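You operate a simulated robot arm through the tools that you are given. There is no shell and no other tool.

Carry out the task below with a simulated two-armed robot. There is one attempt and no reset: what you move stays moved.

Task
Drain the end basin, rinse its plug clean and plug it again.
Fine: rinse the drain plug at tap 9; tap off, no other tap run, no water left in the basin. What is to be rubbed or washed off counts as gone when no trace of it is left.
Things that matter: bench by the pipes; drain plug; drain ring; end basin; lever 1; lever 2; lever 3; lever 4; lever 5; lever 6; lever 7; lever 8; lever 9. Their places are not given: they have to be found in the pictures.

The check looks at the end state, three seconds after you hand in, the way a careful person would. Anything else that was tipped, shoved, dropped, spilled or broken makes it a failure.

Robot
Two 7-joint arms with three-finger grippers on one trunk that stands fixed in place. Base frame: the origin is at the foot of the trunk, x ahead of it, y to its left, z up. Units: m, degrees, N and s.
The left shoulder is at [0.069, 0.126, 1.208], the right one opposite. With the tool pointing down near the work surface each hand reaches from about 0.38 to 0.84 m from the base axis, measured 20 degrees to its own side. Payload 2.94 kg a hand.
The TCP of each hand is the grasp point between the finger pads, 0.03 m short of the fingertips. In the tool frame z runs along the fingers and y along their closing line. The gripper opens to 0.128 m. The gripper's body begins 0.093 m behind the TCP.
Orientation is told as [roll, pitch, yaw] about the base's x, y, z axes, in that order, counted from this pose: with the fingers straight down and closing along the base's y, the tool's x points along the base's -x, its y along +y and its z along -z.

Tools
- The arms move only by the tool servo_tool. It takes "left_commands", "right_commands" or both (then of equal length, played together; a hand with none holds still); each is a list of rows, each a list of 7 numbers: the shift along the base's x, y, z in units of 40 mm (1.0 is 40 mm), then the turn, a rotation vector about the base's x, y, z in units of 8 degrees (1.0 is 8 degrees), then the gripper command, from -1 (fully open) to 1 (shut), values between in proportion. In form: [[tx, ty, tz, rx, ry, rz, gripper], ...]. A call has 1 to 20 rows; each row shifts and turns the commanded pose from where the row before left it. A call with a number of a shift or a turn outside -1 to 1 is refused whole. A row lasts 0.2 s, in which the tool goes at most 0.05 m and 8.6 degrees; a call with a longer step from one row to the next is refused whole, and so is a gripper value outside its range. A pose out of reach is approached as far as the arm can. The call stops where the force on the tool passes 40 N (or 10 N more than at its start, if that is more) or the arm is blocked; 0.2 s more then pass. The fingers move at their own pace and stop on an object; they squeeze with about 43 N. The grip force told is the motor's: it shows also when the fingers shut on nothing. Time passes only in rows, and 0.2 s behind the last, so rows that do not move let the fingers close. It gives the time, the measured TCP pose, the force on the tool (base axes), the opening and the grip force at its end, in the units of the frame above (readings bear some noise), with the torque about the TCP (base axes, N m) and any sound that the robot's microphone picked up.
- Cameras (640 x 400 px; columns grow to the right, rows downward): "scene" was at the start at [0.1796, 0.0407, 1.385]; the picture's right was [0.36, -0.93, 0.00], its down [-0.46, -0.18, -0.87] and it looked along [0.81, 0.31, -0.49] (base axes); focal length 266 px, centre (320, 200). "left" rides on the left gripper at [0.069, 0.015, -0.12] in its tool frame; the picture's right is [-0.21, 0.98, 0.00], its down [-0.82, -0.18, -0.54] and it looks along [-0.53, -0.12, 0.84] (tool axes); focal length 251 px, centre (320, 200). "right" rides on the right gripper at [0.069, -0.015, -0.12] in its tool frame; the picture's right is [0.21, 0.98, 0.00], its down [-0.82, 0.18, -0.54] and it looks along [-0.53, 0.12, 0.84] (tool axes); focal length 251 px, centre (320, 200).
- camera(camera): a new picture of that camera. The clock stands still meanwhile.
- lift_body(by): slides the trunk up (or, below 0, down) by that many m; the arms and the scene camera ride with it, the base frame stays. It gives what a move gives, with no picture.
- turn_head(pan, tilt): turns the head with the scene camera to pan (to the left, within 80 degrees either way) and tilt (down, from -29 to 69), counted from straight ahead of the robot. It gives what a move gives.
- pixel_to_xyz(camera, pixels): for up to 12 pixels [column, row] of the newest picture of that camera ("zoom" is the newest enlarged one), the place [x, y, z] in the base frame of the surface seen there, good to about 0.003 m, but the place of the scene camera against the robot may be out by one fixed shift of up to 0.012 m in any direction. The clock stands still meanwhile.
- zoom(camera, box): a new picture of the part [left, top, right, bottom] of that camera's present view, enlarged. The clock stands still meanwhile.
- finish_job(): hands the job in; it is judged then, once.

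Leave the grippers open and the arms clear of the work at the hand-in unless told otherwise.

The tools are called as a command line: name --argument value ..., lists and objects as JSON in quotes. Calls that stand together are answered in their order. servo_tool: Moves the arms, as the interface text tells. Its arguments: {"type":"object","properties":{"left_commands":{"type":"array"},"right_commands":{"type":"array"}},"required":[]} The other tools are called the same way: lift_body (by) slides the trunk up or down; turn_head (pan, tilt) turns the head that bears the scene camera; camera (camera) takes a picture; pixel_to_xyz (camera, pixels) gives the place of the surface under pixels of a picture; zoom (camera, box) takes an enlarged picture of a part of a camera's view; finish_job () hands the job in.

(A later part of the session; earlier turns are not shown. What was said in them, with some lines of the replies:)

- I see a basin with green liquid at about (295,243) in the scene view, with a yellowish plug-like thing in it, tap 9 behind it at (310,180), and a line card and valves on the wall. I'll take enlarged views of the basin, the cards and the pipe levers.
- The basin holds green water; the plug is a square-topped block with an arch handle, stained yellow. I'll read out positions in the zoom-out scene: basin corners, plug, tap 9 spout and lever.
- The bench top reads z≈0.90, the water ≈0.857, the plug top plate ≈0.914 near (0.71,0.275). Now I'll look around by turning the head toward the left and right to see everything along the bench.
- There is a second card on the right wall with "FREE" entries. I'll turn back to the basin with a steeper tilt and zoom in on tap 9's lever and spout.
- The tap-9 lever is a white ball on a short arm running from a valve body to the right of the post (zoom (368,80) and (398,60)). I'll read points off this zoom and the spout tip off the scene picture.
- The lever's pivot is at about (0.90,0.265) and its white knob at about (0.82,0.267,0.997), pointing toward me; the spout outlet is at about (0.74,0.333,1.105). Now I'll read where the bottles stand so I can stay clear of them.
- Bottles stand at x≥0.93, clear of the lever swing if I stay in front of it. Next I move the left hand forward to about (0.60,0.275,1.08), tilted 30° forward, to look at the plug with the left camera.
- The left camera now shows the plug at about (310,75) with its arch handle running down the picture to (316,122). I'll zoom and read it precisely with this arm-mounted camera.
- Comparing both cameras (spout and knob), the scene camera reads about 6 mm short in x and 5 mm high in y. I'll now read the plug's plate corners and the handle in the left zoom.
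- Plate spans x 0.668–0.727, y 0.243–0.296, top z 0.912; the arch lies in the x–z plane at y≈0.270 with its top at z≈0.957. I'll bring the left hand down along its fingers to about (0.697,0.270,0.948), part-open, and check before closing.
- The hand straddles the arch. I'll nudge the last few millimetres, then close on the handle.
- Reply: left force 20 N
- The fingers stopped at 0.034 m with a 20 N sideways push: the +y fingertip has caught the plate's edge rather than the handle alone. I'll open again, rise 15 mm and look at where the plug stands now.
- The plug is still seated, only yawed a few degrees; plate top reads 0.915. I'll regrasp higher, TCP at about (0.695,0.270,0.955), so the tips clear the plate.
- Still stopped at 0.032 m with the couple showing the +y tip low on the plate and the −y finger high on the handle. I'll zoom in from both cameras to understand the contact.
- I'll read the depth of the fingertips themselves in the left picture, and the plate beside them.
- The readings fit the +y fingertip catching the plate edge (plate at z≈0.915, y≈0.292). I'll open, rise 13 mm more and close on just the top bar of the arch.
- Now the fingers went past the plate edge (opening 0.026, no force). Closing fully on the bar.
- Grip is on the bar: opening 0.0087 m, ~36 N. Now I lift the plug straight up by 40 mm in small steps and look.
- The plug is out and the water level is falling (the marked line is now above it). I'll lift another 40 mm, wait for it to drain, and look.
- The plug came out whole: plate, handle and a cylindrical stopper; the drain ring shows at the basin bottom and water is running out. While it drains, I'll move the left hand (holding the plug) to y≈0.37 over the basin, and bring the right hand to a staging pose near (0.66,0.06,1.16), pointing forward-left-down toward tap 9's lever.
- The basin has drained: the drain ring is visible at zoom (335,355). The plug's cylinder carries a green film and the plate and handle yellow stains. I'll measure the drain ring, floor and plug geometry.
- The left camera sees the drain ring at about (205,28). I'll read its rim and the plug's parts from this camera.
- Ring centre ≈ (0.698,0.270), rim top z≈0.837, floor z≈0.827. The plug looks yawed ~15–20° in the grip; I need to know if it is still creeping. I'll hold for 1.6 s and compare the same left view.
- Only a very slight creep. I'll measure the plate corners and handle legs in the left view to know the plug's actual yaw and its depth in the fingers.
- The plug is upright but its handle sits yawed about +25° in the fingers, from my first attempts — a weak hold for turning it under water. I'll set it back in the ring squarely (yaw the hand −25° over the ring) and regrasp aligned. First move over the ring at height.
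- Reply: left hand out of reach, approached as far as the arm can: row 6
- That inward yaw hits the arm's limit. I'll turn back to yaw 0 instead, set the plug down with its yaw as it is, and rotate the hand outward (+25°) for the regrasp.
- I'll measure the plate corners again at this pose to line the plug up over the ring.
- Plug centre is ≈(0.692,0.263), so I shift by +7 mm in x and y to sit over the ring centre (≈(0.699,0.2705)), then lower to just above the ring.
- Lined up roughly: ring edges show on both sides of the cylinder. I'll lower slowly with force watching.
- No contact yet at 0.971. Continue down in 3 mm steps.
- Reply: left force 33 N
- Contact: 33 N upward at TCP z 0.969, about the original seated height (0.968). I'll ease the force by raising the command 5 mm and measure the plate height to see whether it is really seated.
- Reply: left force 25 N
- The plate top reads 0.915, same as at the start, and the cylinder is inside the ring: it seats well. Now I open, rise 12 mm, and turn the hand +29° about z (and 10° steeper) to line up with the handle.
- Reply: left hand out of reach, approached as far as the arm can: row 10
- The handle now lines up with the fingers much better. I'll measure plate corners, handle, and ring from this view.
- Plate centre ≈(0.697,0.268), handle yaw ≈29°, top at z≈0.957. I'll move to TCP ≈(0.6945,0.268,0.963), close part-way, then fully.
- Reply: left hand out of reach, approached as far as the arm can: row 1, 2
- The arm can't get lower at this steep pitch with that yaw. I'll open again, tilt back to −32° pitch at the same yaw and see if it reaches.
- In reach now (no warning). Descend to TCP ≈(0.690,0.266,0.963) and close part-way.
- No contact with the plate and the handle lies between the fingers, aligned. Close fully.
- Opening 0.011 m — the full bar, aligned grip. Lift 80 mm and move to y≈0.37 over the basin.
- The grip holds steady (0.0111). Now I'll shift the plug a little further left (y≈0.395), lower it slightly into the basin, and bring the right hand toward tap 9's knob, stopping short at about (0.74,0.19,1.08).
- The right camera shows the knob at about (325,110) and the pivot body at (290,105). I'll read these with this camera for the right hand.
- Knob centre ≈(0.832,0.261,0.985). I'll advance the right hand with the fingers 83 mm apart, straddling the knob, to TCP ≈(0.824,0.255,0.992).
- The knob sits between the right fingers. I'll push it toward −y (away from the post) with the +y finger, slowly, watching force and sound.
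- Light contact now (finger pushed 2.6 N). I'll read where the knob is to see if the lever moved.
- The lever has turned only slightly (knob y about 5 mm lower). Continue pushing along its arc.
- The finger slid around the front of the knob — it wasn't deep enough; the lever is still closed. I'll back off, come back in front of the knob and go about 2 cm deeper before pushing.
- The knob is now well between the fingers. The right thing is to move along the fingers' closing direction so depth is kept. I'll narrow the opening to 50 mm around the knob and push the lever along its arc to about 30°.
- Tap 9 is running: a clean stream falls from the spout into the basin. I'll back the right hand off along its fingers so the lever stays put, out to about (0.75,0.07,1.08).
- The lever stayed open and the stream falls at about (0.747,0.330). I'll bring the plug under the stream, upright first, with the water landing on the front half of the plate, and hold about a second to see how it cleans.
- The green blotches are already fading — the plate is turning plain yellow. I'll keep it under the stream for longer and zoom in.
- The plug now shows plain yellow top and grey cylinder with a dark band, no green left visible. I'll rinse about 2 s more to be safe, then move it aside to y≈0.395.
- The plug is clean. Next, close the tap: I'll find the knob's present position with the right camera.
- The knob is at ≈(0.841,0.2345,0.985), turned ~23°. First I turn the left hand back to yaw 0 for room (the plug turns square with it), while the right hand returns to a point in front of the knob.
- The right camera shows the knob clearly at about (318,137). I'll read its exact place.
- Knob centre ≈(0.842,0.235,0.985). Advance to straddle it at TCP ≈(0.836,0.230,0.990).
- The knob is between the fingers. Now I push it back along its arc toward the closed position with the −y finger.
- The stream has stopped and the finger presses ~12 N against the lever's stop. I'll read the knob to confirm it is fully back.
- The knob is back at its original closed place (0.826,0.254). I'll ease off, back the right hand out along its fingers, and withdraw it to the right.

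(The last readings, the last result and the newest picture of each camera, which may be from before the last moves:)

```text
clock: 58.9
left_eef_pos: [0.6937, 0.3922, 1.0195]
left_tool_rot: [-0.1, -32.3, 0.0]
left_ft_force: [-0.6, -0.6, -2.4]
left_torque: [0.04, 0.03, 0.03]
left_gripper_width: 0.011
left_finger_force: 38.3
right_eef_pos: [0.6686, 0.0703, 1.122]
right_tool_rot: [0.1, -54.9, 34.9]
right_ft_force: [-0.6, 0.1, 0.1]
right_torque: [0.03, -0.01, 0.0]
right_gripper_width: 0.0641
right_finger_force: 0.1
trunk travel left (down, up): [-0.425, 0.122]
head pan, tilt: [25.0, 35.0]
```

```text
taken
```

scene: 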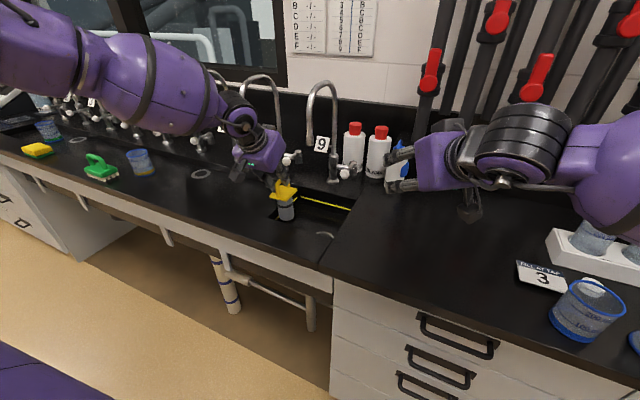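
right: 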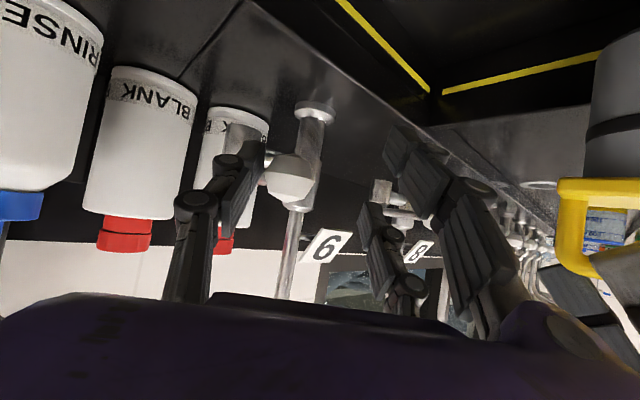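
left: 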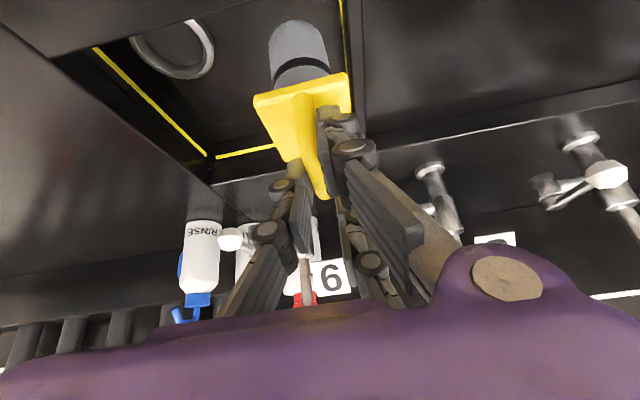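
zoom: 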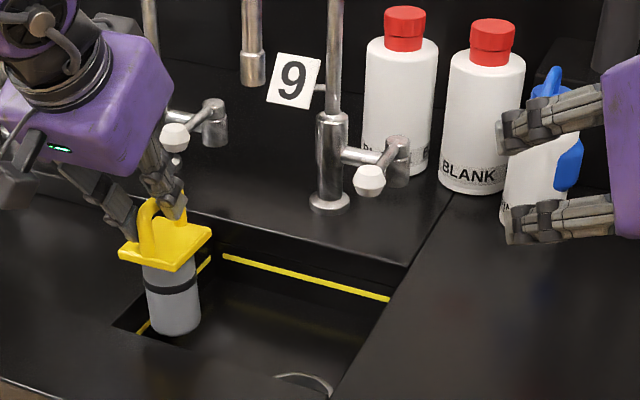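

The tap is off and the lever is back; the basin floor looks dry. Now carry the plug back over the ring: TCP to about (0.6895,0.271,1.018), then check alignment.

servo_tool --left_commands '[[-0.03, -0.76, 0, 0, 0, 0, 1], [-0.03, -0.76, 0, 0, 0, 0, 1], [-0.03, -0.76, 0, 0, 0, 0, 1], [-0.03, -0.76, 0, 0, 0, 0, 1], [0, 0, 0, 0, 0, 0, 1]]'

camera --camera "left"

zoom --camera "left" --box '[200, 0, 420, 160]'

zoom --camera "scene" --box '[270, 150, 390, 250]'

```text
clock: 60.1
left_eef_pos: [0.6874, 0.2737, 1.0171]
left_tool_rot: [-0.1, -32.2, 0.1]
left_ft_force: [-0.3, -0.2, -2.1]
left_torque: [0.0, 0.03, -0.01]
left_gripper_width: 0.0111
left_finger_force: 37.9
right_eef_pos: [0.6698, 0.0699, 1.1235]
right_tool_rot: [0.1, -54.9, 34.9]
right_ft_force: [0.7, 0.1, -0.3]
right_torque: [-0.05, -0.03, 0.02]
right_gripper_width: 0.0641
right_finger_force: 0.0
trunk travel left (down, up): [-0.425, 0.122]
head pan, tilt: [25.0, 35.0]
```

```text
taken
```

left: 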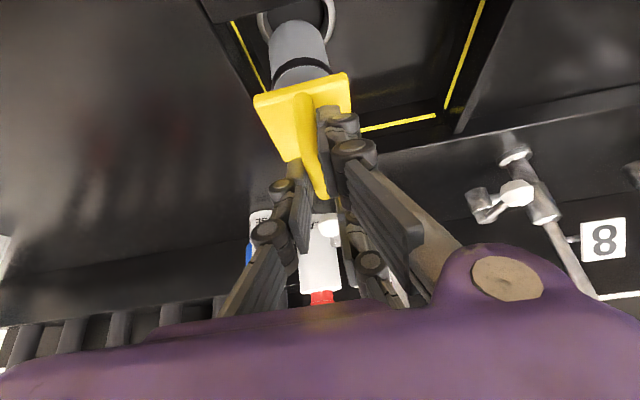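

```text
2.50 times, centred on (310, 80) of left
```

zoom: 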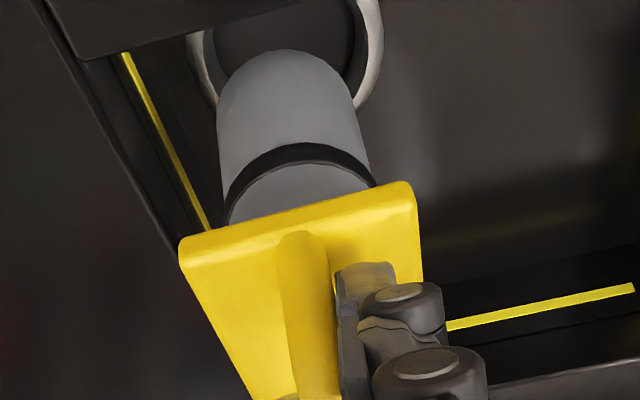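

```text
4.00 times, centred on (330, 200) of scene
```

zoom: 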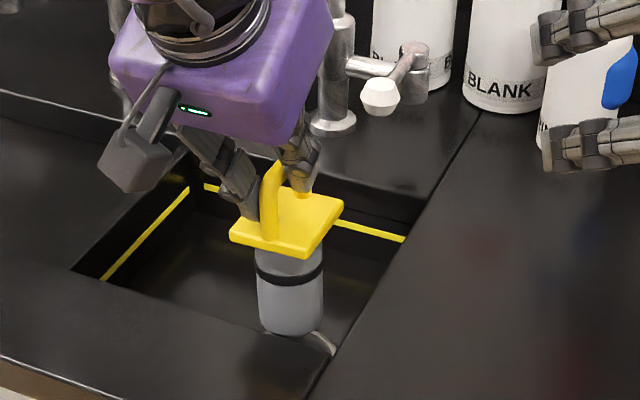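

I'll read plate corners, the cylinder and the ring from the left camera for the final alignment.

pixel_to_xyz --camera "left" --pixels '[[257, 97], [345, 76], [348, 114], [283, 155], [261, 20], [265, 32], [333, 18], [328, 34], [300, 25], [272, 45], [324, 45], [298, 22]]'

zoom --camera "right" --box '[400, 0, 600, 140]'

```text
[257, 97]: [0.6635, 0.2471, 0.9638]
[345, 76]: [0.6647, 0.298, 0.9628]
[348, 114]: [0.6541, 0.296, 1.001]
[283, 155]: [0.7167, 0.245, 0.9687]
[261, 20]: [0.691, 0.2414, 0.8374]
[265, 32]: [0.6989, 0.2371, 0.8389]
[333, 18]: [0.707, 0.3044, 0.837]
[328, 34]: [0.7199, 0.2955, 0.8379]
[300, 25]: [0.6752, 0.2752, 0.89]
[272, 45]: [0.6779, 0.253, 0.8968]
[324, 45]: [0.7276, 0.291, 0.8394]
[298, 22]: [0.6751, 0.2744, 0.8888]
```

```text
2.86 times, centred on (500, 70) of right
```

zoom: 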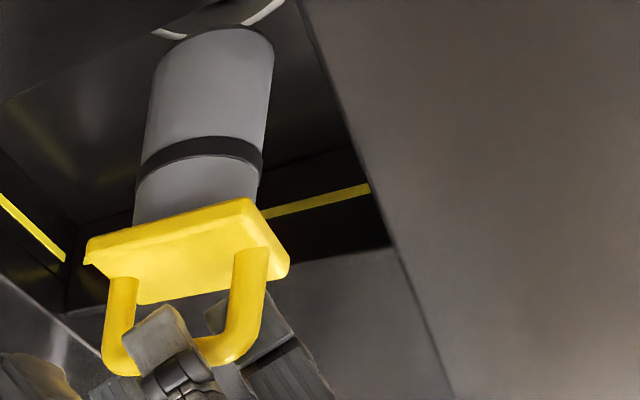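

The plate's far edge reads 5 mm higher and the cylinder's bottom sits ~7 mm forward of the plate centre: the plug seems tilted ~5° in the grip. I'll verify with points along the cylinder.

pixel_to_xyz --camera "left" --pixels '[[296, 24], [297, 32], [298, 40], [299, 48], [300, 70], [285, 30], [310, 30], [300, 90], [320, 90], [275, 100], [290, 130]]'

zoom --camera "scene" --box '[300, 190, 360, 240]'

pixel_to_xyz --camera "zoom" --pixels '[[240, 270], [240, 240], [240, 210], [240, 170], [200, 240], [280, 240], [140, 100], [265, 130], [330, 65], [240, 290], [250, 110]]'

```text
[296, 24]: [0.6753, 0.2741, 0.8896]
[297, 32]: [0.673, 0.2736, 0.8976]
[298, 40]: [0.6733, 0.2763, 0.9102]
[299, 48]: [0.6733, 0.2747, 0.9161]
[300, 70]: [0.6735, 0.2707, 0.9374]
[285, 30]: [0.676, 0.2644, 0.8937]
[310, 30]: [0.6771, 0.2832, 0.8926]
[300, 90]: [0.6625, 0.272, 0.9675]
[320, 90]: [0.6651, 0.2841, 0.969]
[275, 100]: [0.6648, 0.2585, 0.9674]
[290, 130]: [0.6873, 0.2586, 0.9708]
```

```text
8.00 times, centred on (330, 215) of scene
```

zoom: 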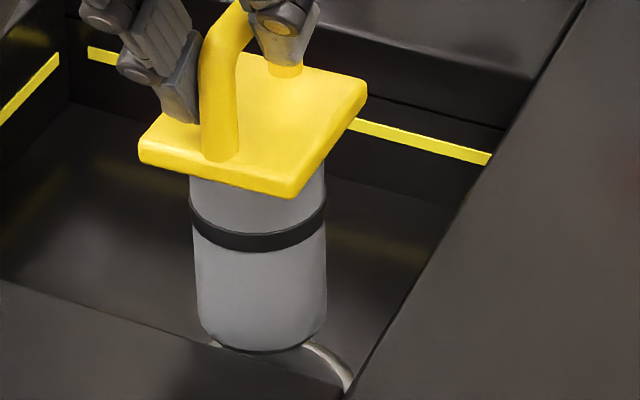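

```text
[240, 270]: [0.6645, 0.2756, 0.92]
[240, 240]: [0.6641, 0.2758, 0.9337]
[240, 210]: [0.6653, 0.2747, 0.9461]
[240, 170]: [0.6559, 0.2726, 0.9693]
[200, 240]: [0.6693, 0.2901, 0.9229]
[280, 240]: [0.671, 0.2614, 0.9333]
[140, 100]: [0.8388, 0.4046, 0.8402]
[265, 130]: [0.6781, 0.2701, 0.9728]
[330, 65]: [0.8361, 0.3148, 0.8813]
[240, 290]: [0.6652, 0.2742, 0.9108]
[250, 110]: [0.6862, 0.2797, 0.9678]
```

The cylinder's near face stays at x≈0.673 over its height, so the plug is upright. Its centre is ≈(0.6925,0.273); the ring centre ≈(0.700,0.271). I'll shift (+7,−2) mm and lower to TCP z≈0.972.

servo_tool --left_commands '[[0.175, -0.05, 0, 0, 0, 0, 1], [0, 0, -0.4, 0, 0, 0, 1], [0, 0, -0.4, 0, 0, 0, 1], [0, 0, -0.33, 0, 0, 0, 1], [0, 0, 0, 0, 0, 0, 1]]'

camera --camera "left"

zoom --camera "left" --box '[200, 0, 420, 160]'

zoom --camera "scene" --box '[300, 190, 360, 240]'

```text
clock: 61.3
left_eef_pos: [0.696, 0.2713, 0.974]
left_tool_rot: [-0.1, -32.4, 0.0]
left_ft_force: [0.0, -0.4, -2.8]
left_torque: [0.04, 0.03, -0.02]
left_gripper_width: 0.0109
left_finger_force: 38.1
right_eef_pos: [0.6694, 0.0684, 1.1228]
right_tool_rot: [0.0, -54.9, 34.8]
right_ft_force: [1.0, 0.3, 0.3]
right_torque: [0.0, -0.02, -0.01]
right_gripper_width: 0.064
right_finger_force: 0.1
trunk travel left (down, up): [-0.425, 0.122]
head pan, tilt: [25.0, 35.0]
```

```text
taken
```

left: 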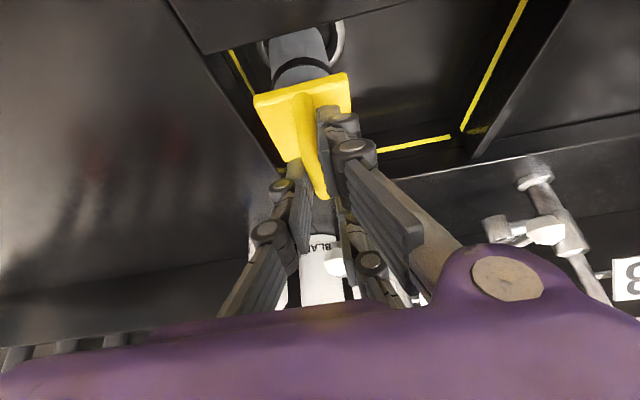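

```text
2.50 times, centred on (310, 80) of left
```

zoom: 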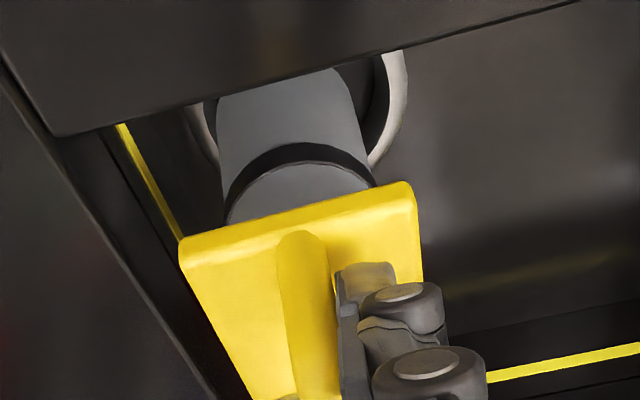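

```text
8.00 times, centred on (330, 215) of scene
```

zoom: 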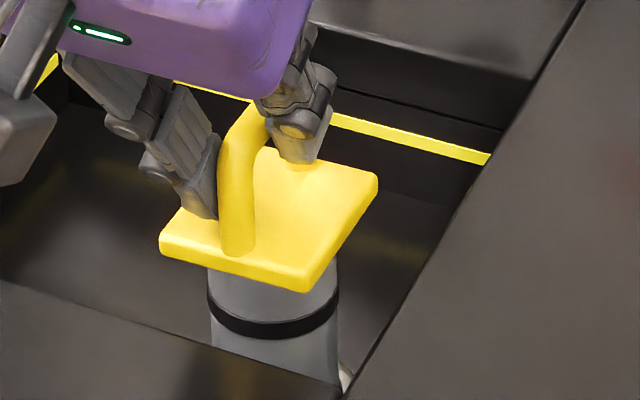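

Lined up nicely; ring edges show on both sides. A quick check of the plug position before the last centimetre.

pixel_to_xyz --camera "left" --pixels '[[257, 97], [345, 76], [283, 155], [298, 35], [299, 48], [263, 45], [266, 55], [343, 35], [338, 55], [330, 64]]'

```text
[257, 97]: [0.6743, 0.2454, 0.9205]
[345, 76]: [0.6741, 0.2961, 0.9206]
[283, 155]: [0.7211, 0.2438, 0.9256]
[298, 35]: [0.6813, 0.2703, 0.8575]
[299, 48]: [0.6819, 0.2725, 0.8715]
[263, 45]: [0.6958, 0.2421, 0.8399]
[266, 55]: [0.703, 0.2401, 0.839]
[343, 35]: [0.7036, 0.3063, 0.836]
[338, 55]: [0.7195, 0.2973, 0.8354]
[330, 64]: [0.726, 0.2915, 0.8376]
```

The plug centre (≈0.702,0.271) is within 2 mm of the ring centre. I'll trim −1.5 mm in x and lower in small steps until it seats.

servo_tool --left_commands '[[-0.04, 0.02, -0.07, 0, 0, 0, 1], [0, 0, -0.07, 0, 0, 0, 1], [0, 0, -0.07, 0, 0, 0, 1], [0, 0, -0.07, 0, 0, 0, 1], [0, 0, 0, 0, 0, 0, 1]]'

zoom --camera "left" --box '[200, 0, 420, 160]'

```text
clock: 62.5
left_eef_pos: [0.6947, 0.2719, 0.9626]
left_tool_rot: [-0.1, -32.4, 0.1]
left_ft_force: [-2.9, 0.3, 6.2]
left_torque: [0.11, 0.31, 0.06]
left_gripper_width: 0.0112
left_finger_force: 37.9
right_eef_pos: [0.6693, 0.0696, 1.1232]
right_tool_rot: [0.2, -54.9, 35.0]
right_ft_force: [0.3, 0.8, 0.1]
right_torque: [0.02, -0.02, 0.0]
right_gripper_width: 0.0641
right_finger_force: 0.0
trunk travel left (down, up): [-0.425, 0.122]
head pan, tilt: [25.0, 35.0]
```

```text
2.50 times, centred on (310, 80) of left
```

zoom: 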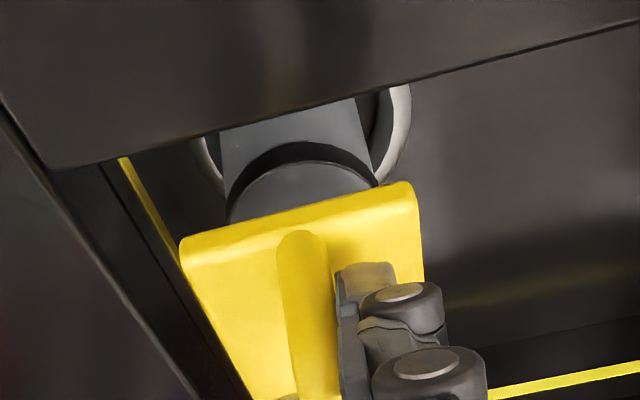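

Contact at TCP z 0.9626 — the same height as when it was seated before the lift (0.962). I'll press a little further to make sure, then read the plate height.

servo_tool --left_commands '[[0, 0, -0.07, 0, 0, 0, 1], [0, 0, -0.05, 0, 0, 0, 1], [0, 0, 0, 0, 0, 0, 1]]'

camera --camera "left"

pixel_to_xyz --camera "left" --pixels '[[257, 97], [345, 76], [283, 155], [275, 110], [335, 95], [299, 52], [266, 62], [342, 55], [335, 68]]'

zoom --camera "left" --box '[240, 20, 380, 120]'

```text
clock: 63.3
left_eef_pos: [0.6943, 0.2689, 0.9613]
left_tool_rot: [-0.2, -32.8, 0.0]
left_ft_force: [1.0, -1.9, 30.5]
left_torque: [0.28, -0.27, -0.1]
left_gripper_width: 0.0114
left_finger_force: 38.4
right_eef_pos: [0.6668, 0.0682, 1.1253]
right_tool_rot: [0.1, -55.0, 35.1]
right_ft_force: [-0.3, 0.2, 0.7]
right_torque: [0.01, 0.0, 0.02]
right_gripper_width: 0.064
right_finger_force: 0.0
trunk travel left (down, up): [-0.425, 0.122]
head pan, tilt: [25.0, 35.0]
```

```text
taken
```

left: 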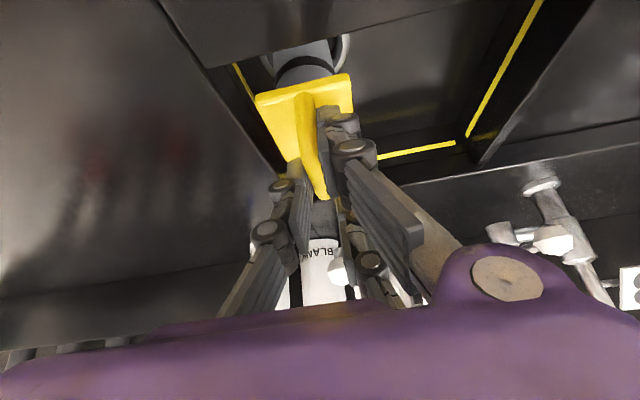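

```text
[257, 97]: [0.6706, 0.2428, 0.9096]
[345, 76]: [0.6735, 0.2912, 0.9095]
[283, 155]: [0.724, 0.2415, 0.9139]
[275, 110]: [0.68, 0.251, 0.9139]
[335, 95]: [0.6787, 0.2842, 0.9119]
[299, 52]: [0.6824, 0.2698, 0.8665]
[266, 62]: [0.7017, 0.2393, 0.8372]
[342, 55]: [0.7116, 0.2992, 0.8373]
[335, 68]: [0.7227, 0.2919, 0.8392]
```

```text
4.00 times, centred on (310, 70) of left
```

zoom: 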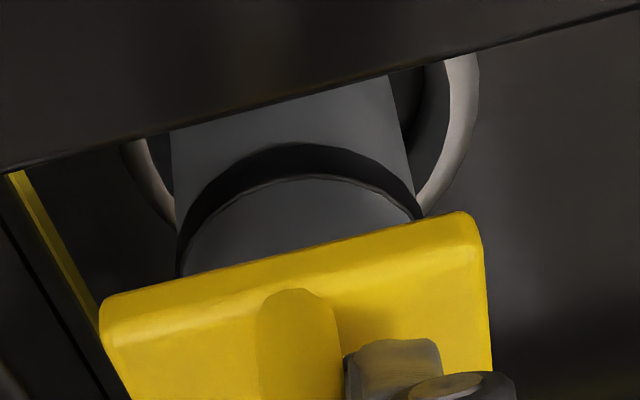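

Pressed at 30 N it stays at plate height ≈0.912, matching the original seated height. I'll relax the downward force and recheck its centring before releasing.

servo_tool --left_commands '[[0, 0, 0.14, 0, 0, 0, 1], [0, 0, 0, 0, 0, 0, 1], [0, 0, 0, 0, 0, 0, 1]]'

camera --camera "left"

pixel_to_xyz --camera "left" --pixels '[[257, 97], [345, 76], [283, 155], [275, 110], [335, 95], [299, 52], [268, 62], [342, 55], [335, 68]]'

```text
clock: 64.1
left_eef_pos: [0.6925, 0.2723, 0.9625]
left_tool_rot: [-0.1, -32.3, 0.1]
left_ft_force: [3.5, -1.9, 17.2]
left_torque: [0.04, -0.66, -0.11]
left_gripper_width: 0.011
left_finger_force: 38.0
right_eef_pos: [0.6688, 0.0682, 1.123]
right_tool_rot: [0.1, -55.0, 34.8]
right_ft_force: [-0.5, 0.5, 0.6]
right_torque: [0.02, 0.02, -0.04]
right_gripper_width: 0.064
right_finger_force: 0.0
trunk travel left (down, up): [-0.425, 0.122]
head pan, tilt: [25.0, 35.0]
```

```text
taken
```

left: 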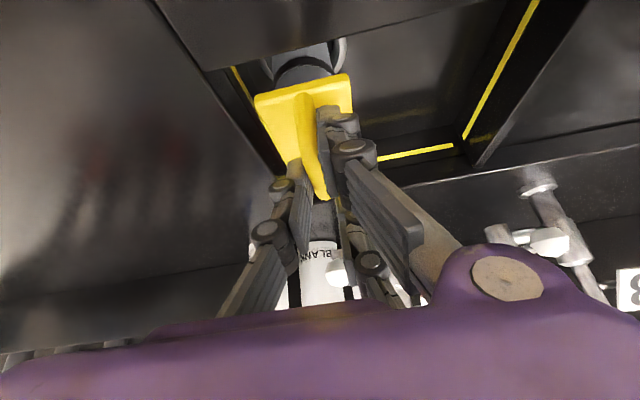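

```text
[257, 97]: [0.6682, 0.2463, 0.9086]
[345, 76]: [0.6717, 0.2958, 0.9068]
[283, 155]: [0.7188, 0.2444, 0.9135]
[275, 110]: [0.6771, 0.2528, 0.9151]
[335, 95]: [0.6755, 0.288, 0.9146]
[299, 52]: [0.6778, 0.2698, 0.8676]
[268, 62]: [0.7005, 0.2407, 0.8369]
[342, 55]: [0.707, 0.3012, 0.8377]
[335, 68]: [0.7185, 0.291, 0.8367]
```

Centre ≈(0.6985,0.271), plate level at the original height — plugged. I'll take off a little more load, open the fingers, and back out along them.

servo_tool --left_commands '[[0, 0, 0.08, 0, 0, 0, 1], [0, 0, 0, 0, 0, 0, 1], [0, 0, 0, 0, 0, 0, 0.6], [0, 0, 0, 0, 0, 0, 0.1], [0, 0, 0, 0, 0, 0, 0], [0, 0, 0, 0, 0, 0, 0]]'

zoom --camera "left" --box '[200, 0, 440, 180]'

zoom --camera "scene" --box '[290, 170, 370, 240]'

```text
clock: 65.5
left_eef_pos: [0.6929, 0.2717, 0.9646]
left_tool_rot: [-0.1, -32.2, 0.1]
left_ft_force: [-0.5, 0.8, -0.3]
left_torque: [-0.01, 0.04, -0.03]
left_gripper_width: 0.0642
left_finger_force: 0.0
right_eef_pos: [0.6702, 0.0702, 1.1222]
right_tool_rot: [0.1, -54.9, 34.9]
right_ft_force: [-0.6, 0.0, -0.1]
right_torque: [-0.01, -0.02, -0.01]
right_gripper_width: 0.0638
right_finger_force: 0.0
trunk travel left (down, up): [-0.425, 0.122]
head pan, tilt: [25.0, 35.0]
```

```text
2.22 times, centred on (320, 90) of left
```

zoom: 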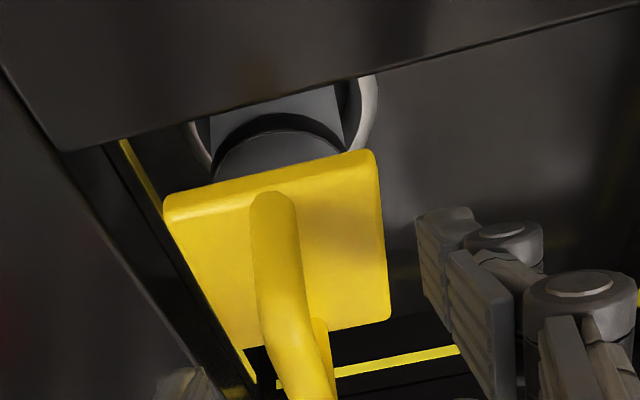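

```text
5.71 times, centred on (330, 205) of scene
```

zoom: 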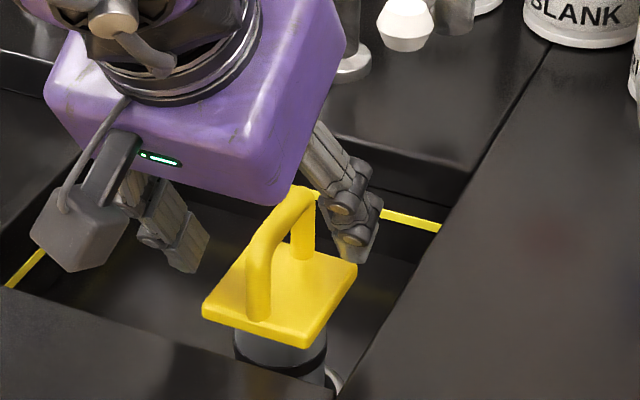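

Released, and the plug stands upright in the ring. Back the left hand straight out along its fingers and up.

servo_tool --left_commands '[[-0.4, 0, 0.64, 0, 0, 0, 0], [-0.53, 0, 0.85, 0, 0, 0, -0.3], [-0.53, 0, 0.85, 0, 0, 0, -1], [-0.8, 0.1, 0.6, 0, 0.5, 0, -1], [-0.8, 0.1, 0.6, 0, 0.5, 0, -1], [-0.8, 0.1, 0.5, 0, 0.5, 0, -1], [-0.8, 0.1, 0.5, 0, 0.5, 0, -1], [-0.5, 0.1, 0.3, 0, 0.5, 0, -1]]' --right_commands '[[-0.3, -0.3, 0.2, 0, 0, 0, -1], [-0.5, -0.5, 0.4, 0, 0, 0, -1], [-0.5, -0.5, 0.4, 0, 0, -0.5, -1], [-0.5, -0.5, 0.4, 0, 0, -0.8, -1], [-0.5, -0.4, 0.4, 0, 0, -0.8, -1], [-0.5, -0.4, 0.4, 0, 0, -0.8, -1], [-0.4, -0.3, 0.3, 0, 0, -0.8, -1], [-0.3, -0.2, 0.3, 0, 0.5, -0.6, -1]]'

camera --camera "scene"

zoom --camera "scene" --box '[250, 110, 410, 250]'

camera --camera "left"

camera --camera "right"

```text
clock: 67.3
left_eef_pos: [0.486, 0.2915, 1.1604]
left_tool_rot: [-0.1, -12.2, 0.1]
left_ft_force: [1.7, 1.3, -0.1]
left_torque: [0.02, -0.04, 0.02]
left_gripper_width: 0.1279
left_finger_force: 0.0
right_eef_pos: [0.5272, -0.0548, 1.2342]
right_tool_rot: [0.4, -50.9, 0.1]
right_ft_force: [-0.4, 0.0, -0.3]
right_torque: [-0.01, -0.04, 0.04]
right_gripper_width: 0.1282
right_finger_force: 0.0
trunk travel left (down, up): [-0.425, 0.122]
head pan, tilt: [25.0, 35.0]
```

```text
taken
```

scene: 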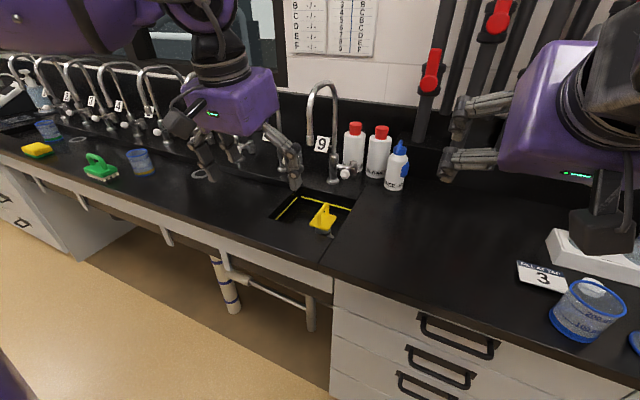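

```text
2.86 times, centred on (330, 180) of scene
```

zoom: 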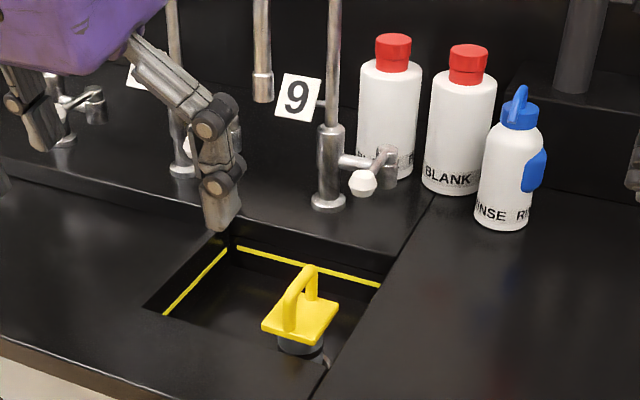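

```text
taken
```

left: 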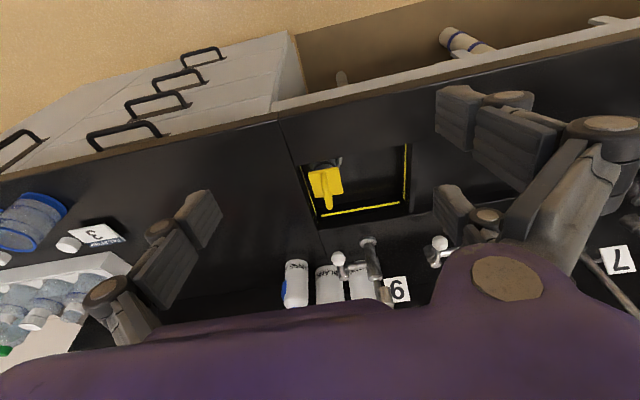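

```text
taken
```

right: 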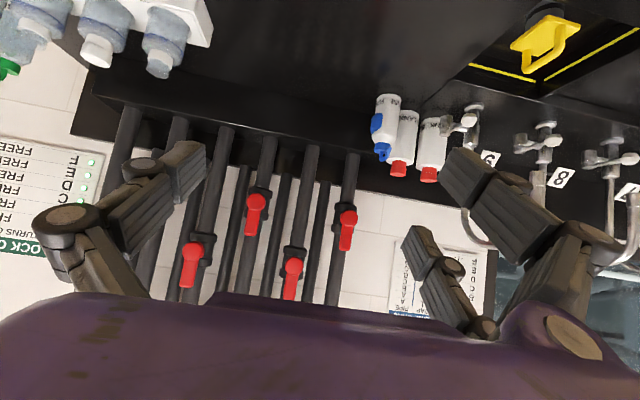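

Both arms are clear, the bottles stand as before, lever 9 is closed and no stream shows. I'll take a close look at the plug in the ring and the basin floor for any leftover water or stain.

zoom --camera "left" --box '[280, 130, 430, 230]'

pixel_to_xyz --camera "zoom" --pixels '[[130, 165], [255, 150], [265, 250], [150, 270], [200, 165], [210, 280], [185, 130], [250, 110], [262, 125], [400, 200], [330, 300]]'

zoom --camera "scene" --box '[280, 180, 370, 250]'

```text
4.00 times, centred on (355, 180) of left
```

zoom: 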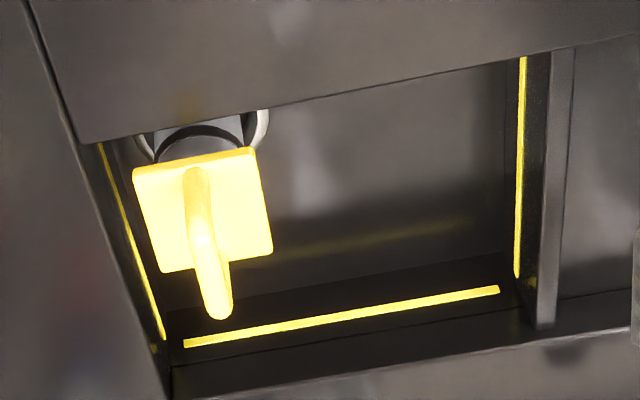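

```text
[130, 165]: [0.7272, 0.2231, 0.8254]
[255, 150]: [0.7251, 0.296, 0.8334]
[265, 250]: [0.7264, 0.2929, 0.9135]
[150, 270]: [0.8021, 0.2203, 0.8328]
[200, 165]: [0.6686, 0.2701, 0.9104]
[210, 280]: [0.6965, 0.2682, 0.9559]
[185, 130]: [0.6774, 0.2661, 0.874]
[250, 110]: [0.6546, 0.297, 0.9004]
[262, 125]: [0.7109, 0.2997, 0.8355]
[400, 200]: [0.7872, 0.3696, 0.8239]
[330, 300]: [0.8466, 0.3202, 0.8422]
```

```text
5.71 times, centred on (325, 215) of scene
```

zoom: 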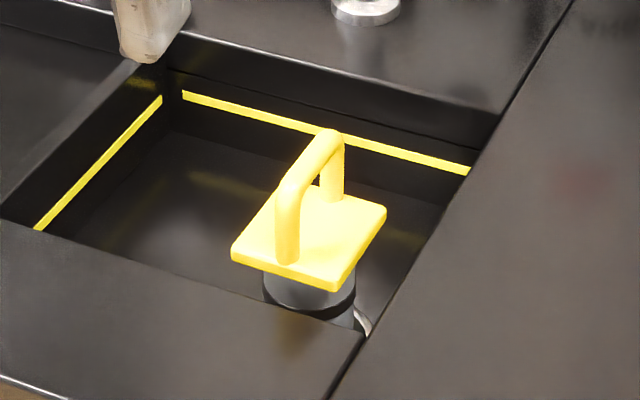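

The plug sits where it was at the start (plate centre ≈(0.698,0.270), top 0.912), clean, and the basin is dry. I'll draw both arms back toward their starting poses and check the whole bench once more.

servo_tool --left_commands '[[-0.8, -0.1, 0.5, 0, 0.4, 0, -1], [-0.8, -0.1, 0.5, 0, 0.4, 0, -1], [-0.8, -0.1, 0.5, 0, 0.4, 0, -1], [-0.8, -0.1, 0.5, 0, 0.3, 0, -1], [-0.6, -0.1, 0.5, 0, 0, 0, -1], [0, 0, 0, 0, 0, 0, -1]]' --right_commands '[[-0.2, 0, 0.15, 0, 0.9, 0, -1], [-0.2, 0, 0.15, 0, 0.9, 0, -1], [-0.2, 0, 0.15, 0, 0.9, 0, -1], [-0.2, 0, 0.15, 0, 0.9, 0, -1], [-0.2, 0, 0.15, 0, 0.9, 0, -1], [0, 0, 0, 0, 0.9, 0, -1]]'

camera --camera "scene"

zoom --camera "scene" --box '[160, 80, 420, 250]'

camera --camera "left"

camera --camera "right"

```text
clock: 68.7
left_eef_pos: [0.3384, 0.2708, 1.2589]
left_tool_rot: [-0.1, -0.3, 0.1]
left_ft_force: [0.6, -0.4, 0.5]
left_torque: [0.0, 0.06, 0.01]
left_gripper_width: 0.1279
left_finger_force: 0.0
right_eef_pos: [0.4878, -0.0538, 1.2636]
right_tool_rot: [0.6, -7.4, 0.2]
right_ft_force: [-0.1, -0.3, -0.4]
right_torque: [-0.03, 0.04, 0.01]
right_gripper_width: 0.1281
right_finger_force: 0.0
trunk travel left (down, up): [-0.425, 0.122]
head pan, tilt: [25.0, 35.0]
```

```text
taken
```

scene: 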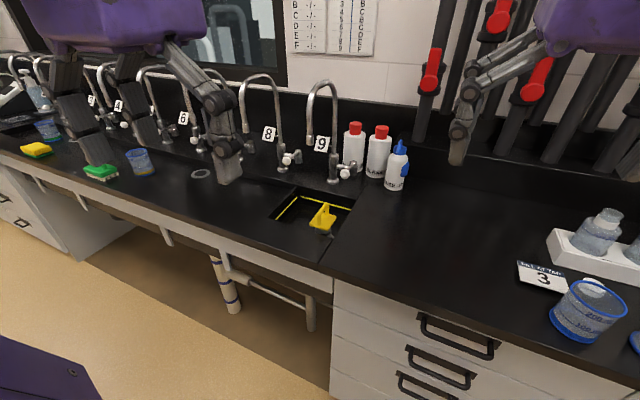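

```text
2.35 times, centred on (290, 165) of scene
```

zoom: 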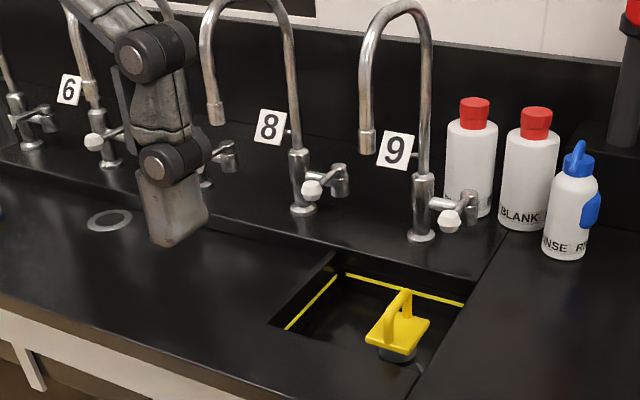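

```text
taken
```

left: 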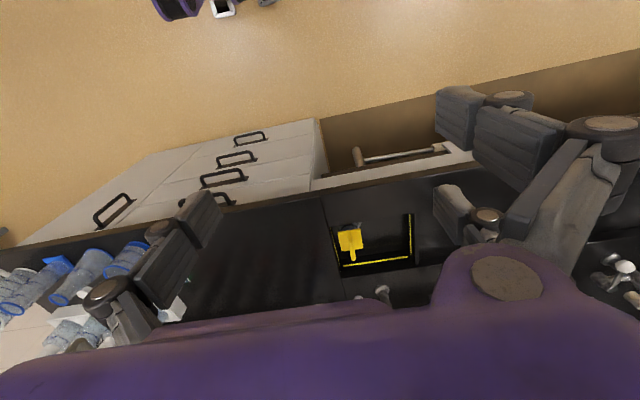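

```text
taken
```

right: 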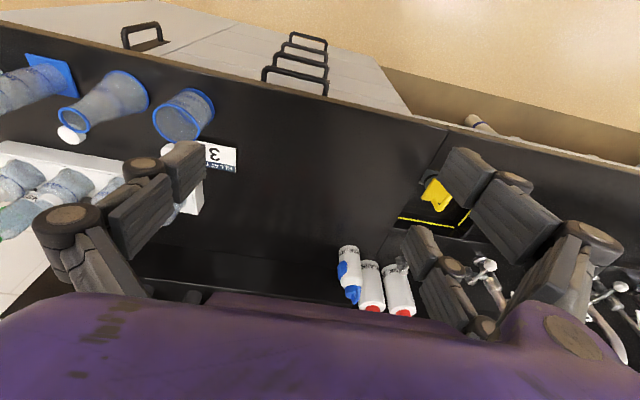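

All items look as they were. One last precise comparison: the same zoom of lever 9 as at the start, to confirm it is fully closed.

zoom --camera "scene" --box '[300, 130, 380, 190]'

pixel_to_xyz --camera "zoom" --pixels '[[345, 290], [352, 285], [365, 300], [410, 220], [118, 100], [380, 250]]'

```text
6.67 times, centred on (340, 160) of scene
```

zoom: 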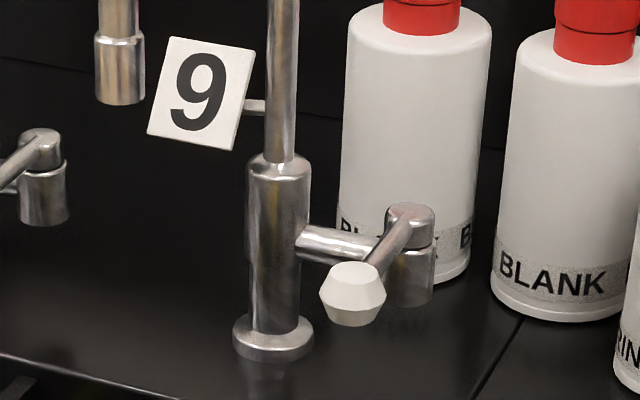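

```text
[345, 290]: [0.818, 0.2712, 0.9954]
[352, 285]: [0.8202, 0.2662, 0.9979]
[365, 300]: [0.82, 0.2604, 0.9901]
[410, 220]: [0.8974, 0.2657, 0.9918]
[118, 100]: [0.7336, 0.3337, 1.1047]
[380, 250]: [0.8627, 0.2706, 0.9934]
```

Lever 9 looks the same as in the starting picture, with the knob at (352,293) and the same readings. The spout is dry, and the plug is clean and seated in the drained basin. Both grippers are open and clear of the work, so I'm handing in.

finish_job

```text
The job is handed in.
```

The end basin is drained, its plug is rinsed clean at tap 9, and the plug is back in the drain ring.

- **Basin:** it drained fully, and the floor showed no water after the plug went back.
- **Plug:** about five seconds under tap 9 left it plain yellow and grey with no green showing. It sits at the height and position it had at the start.
- **Taps:** tap 9 is off, with its lever back where it started. No other tap was run.
- **Surroundings:** the bottles and other items on the bench look the same as before. Both grippers are open and the arms are clear.

Two things took more than one try. My first grips on the plug turned it in the ring, so I set it back and gripped it again before lifting it out. The right hand also slipped past lever 9 once before it opened the tap. Neither left anything out of place in the final pictures.
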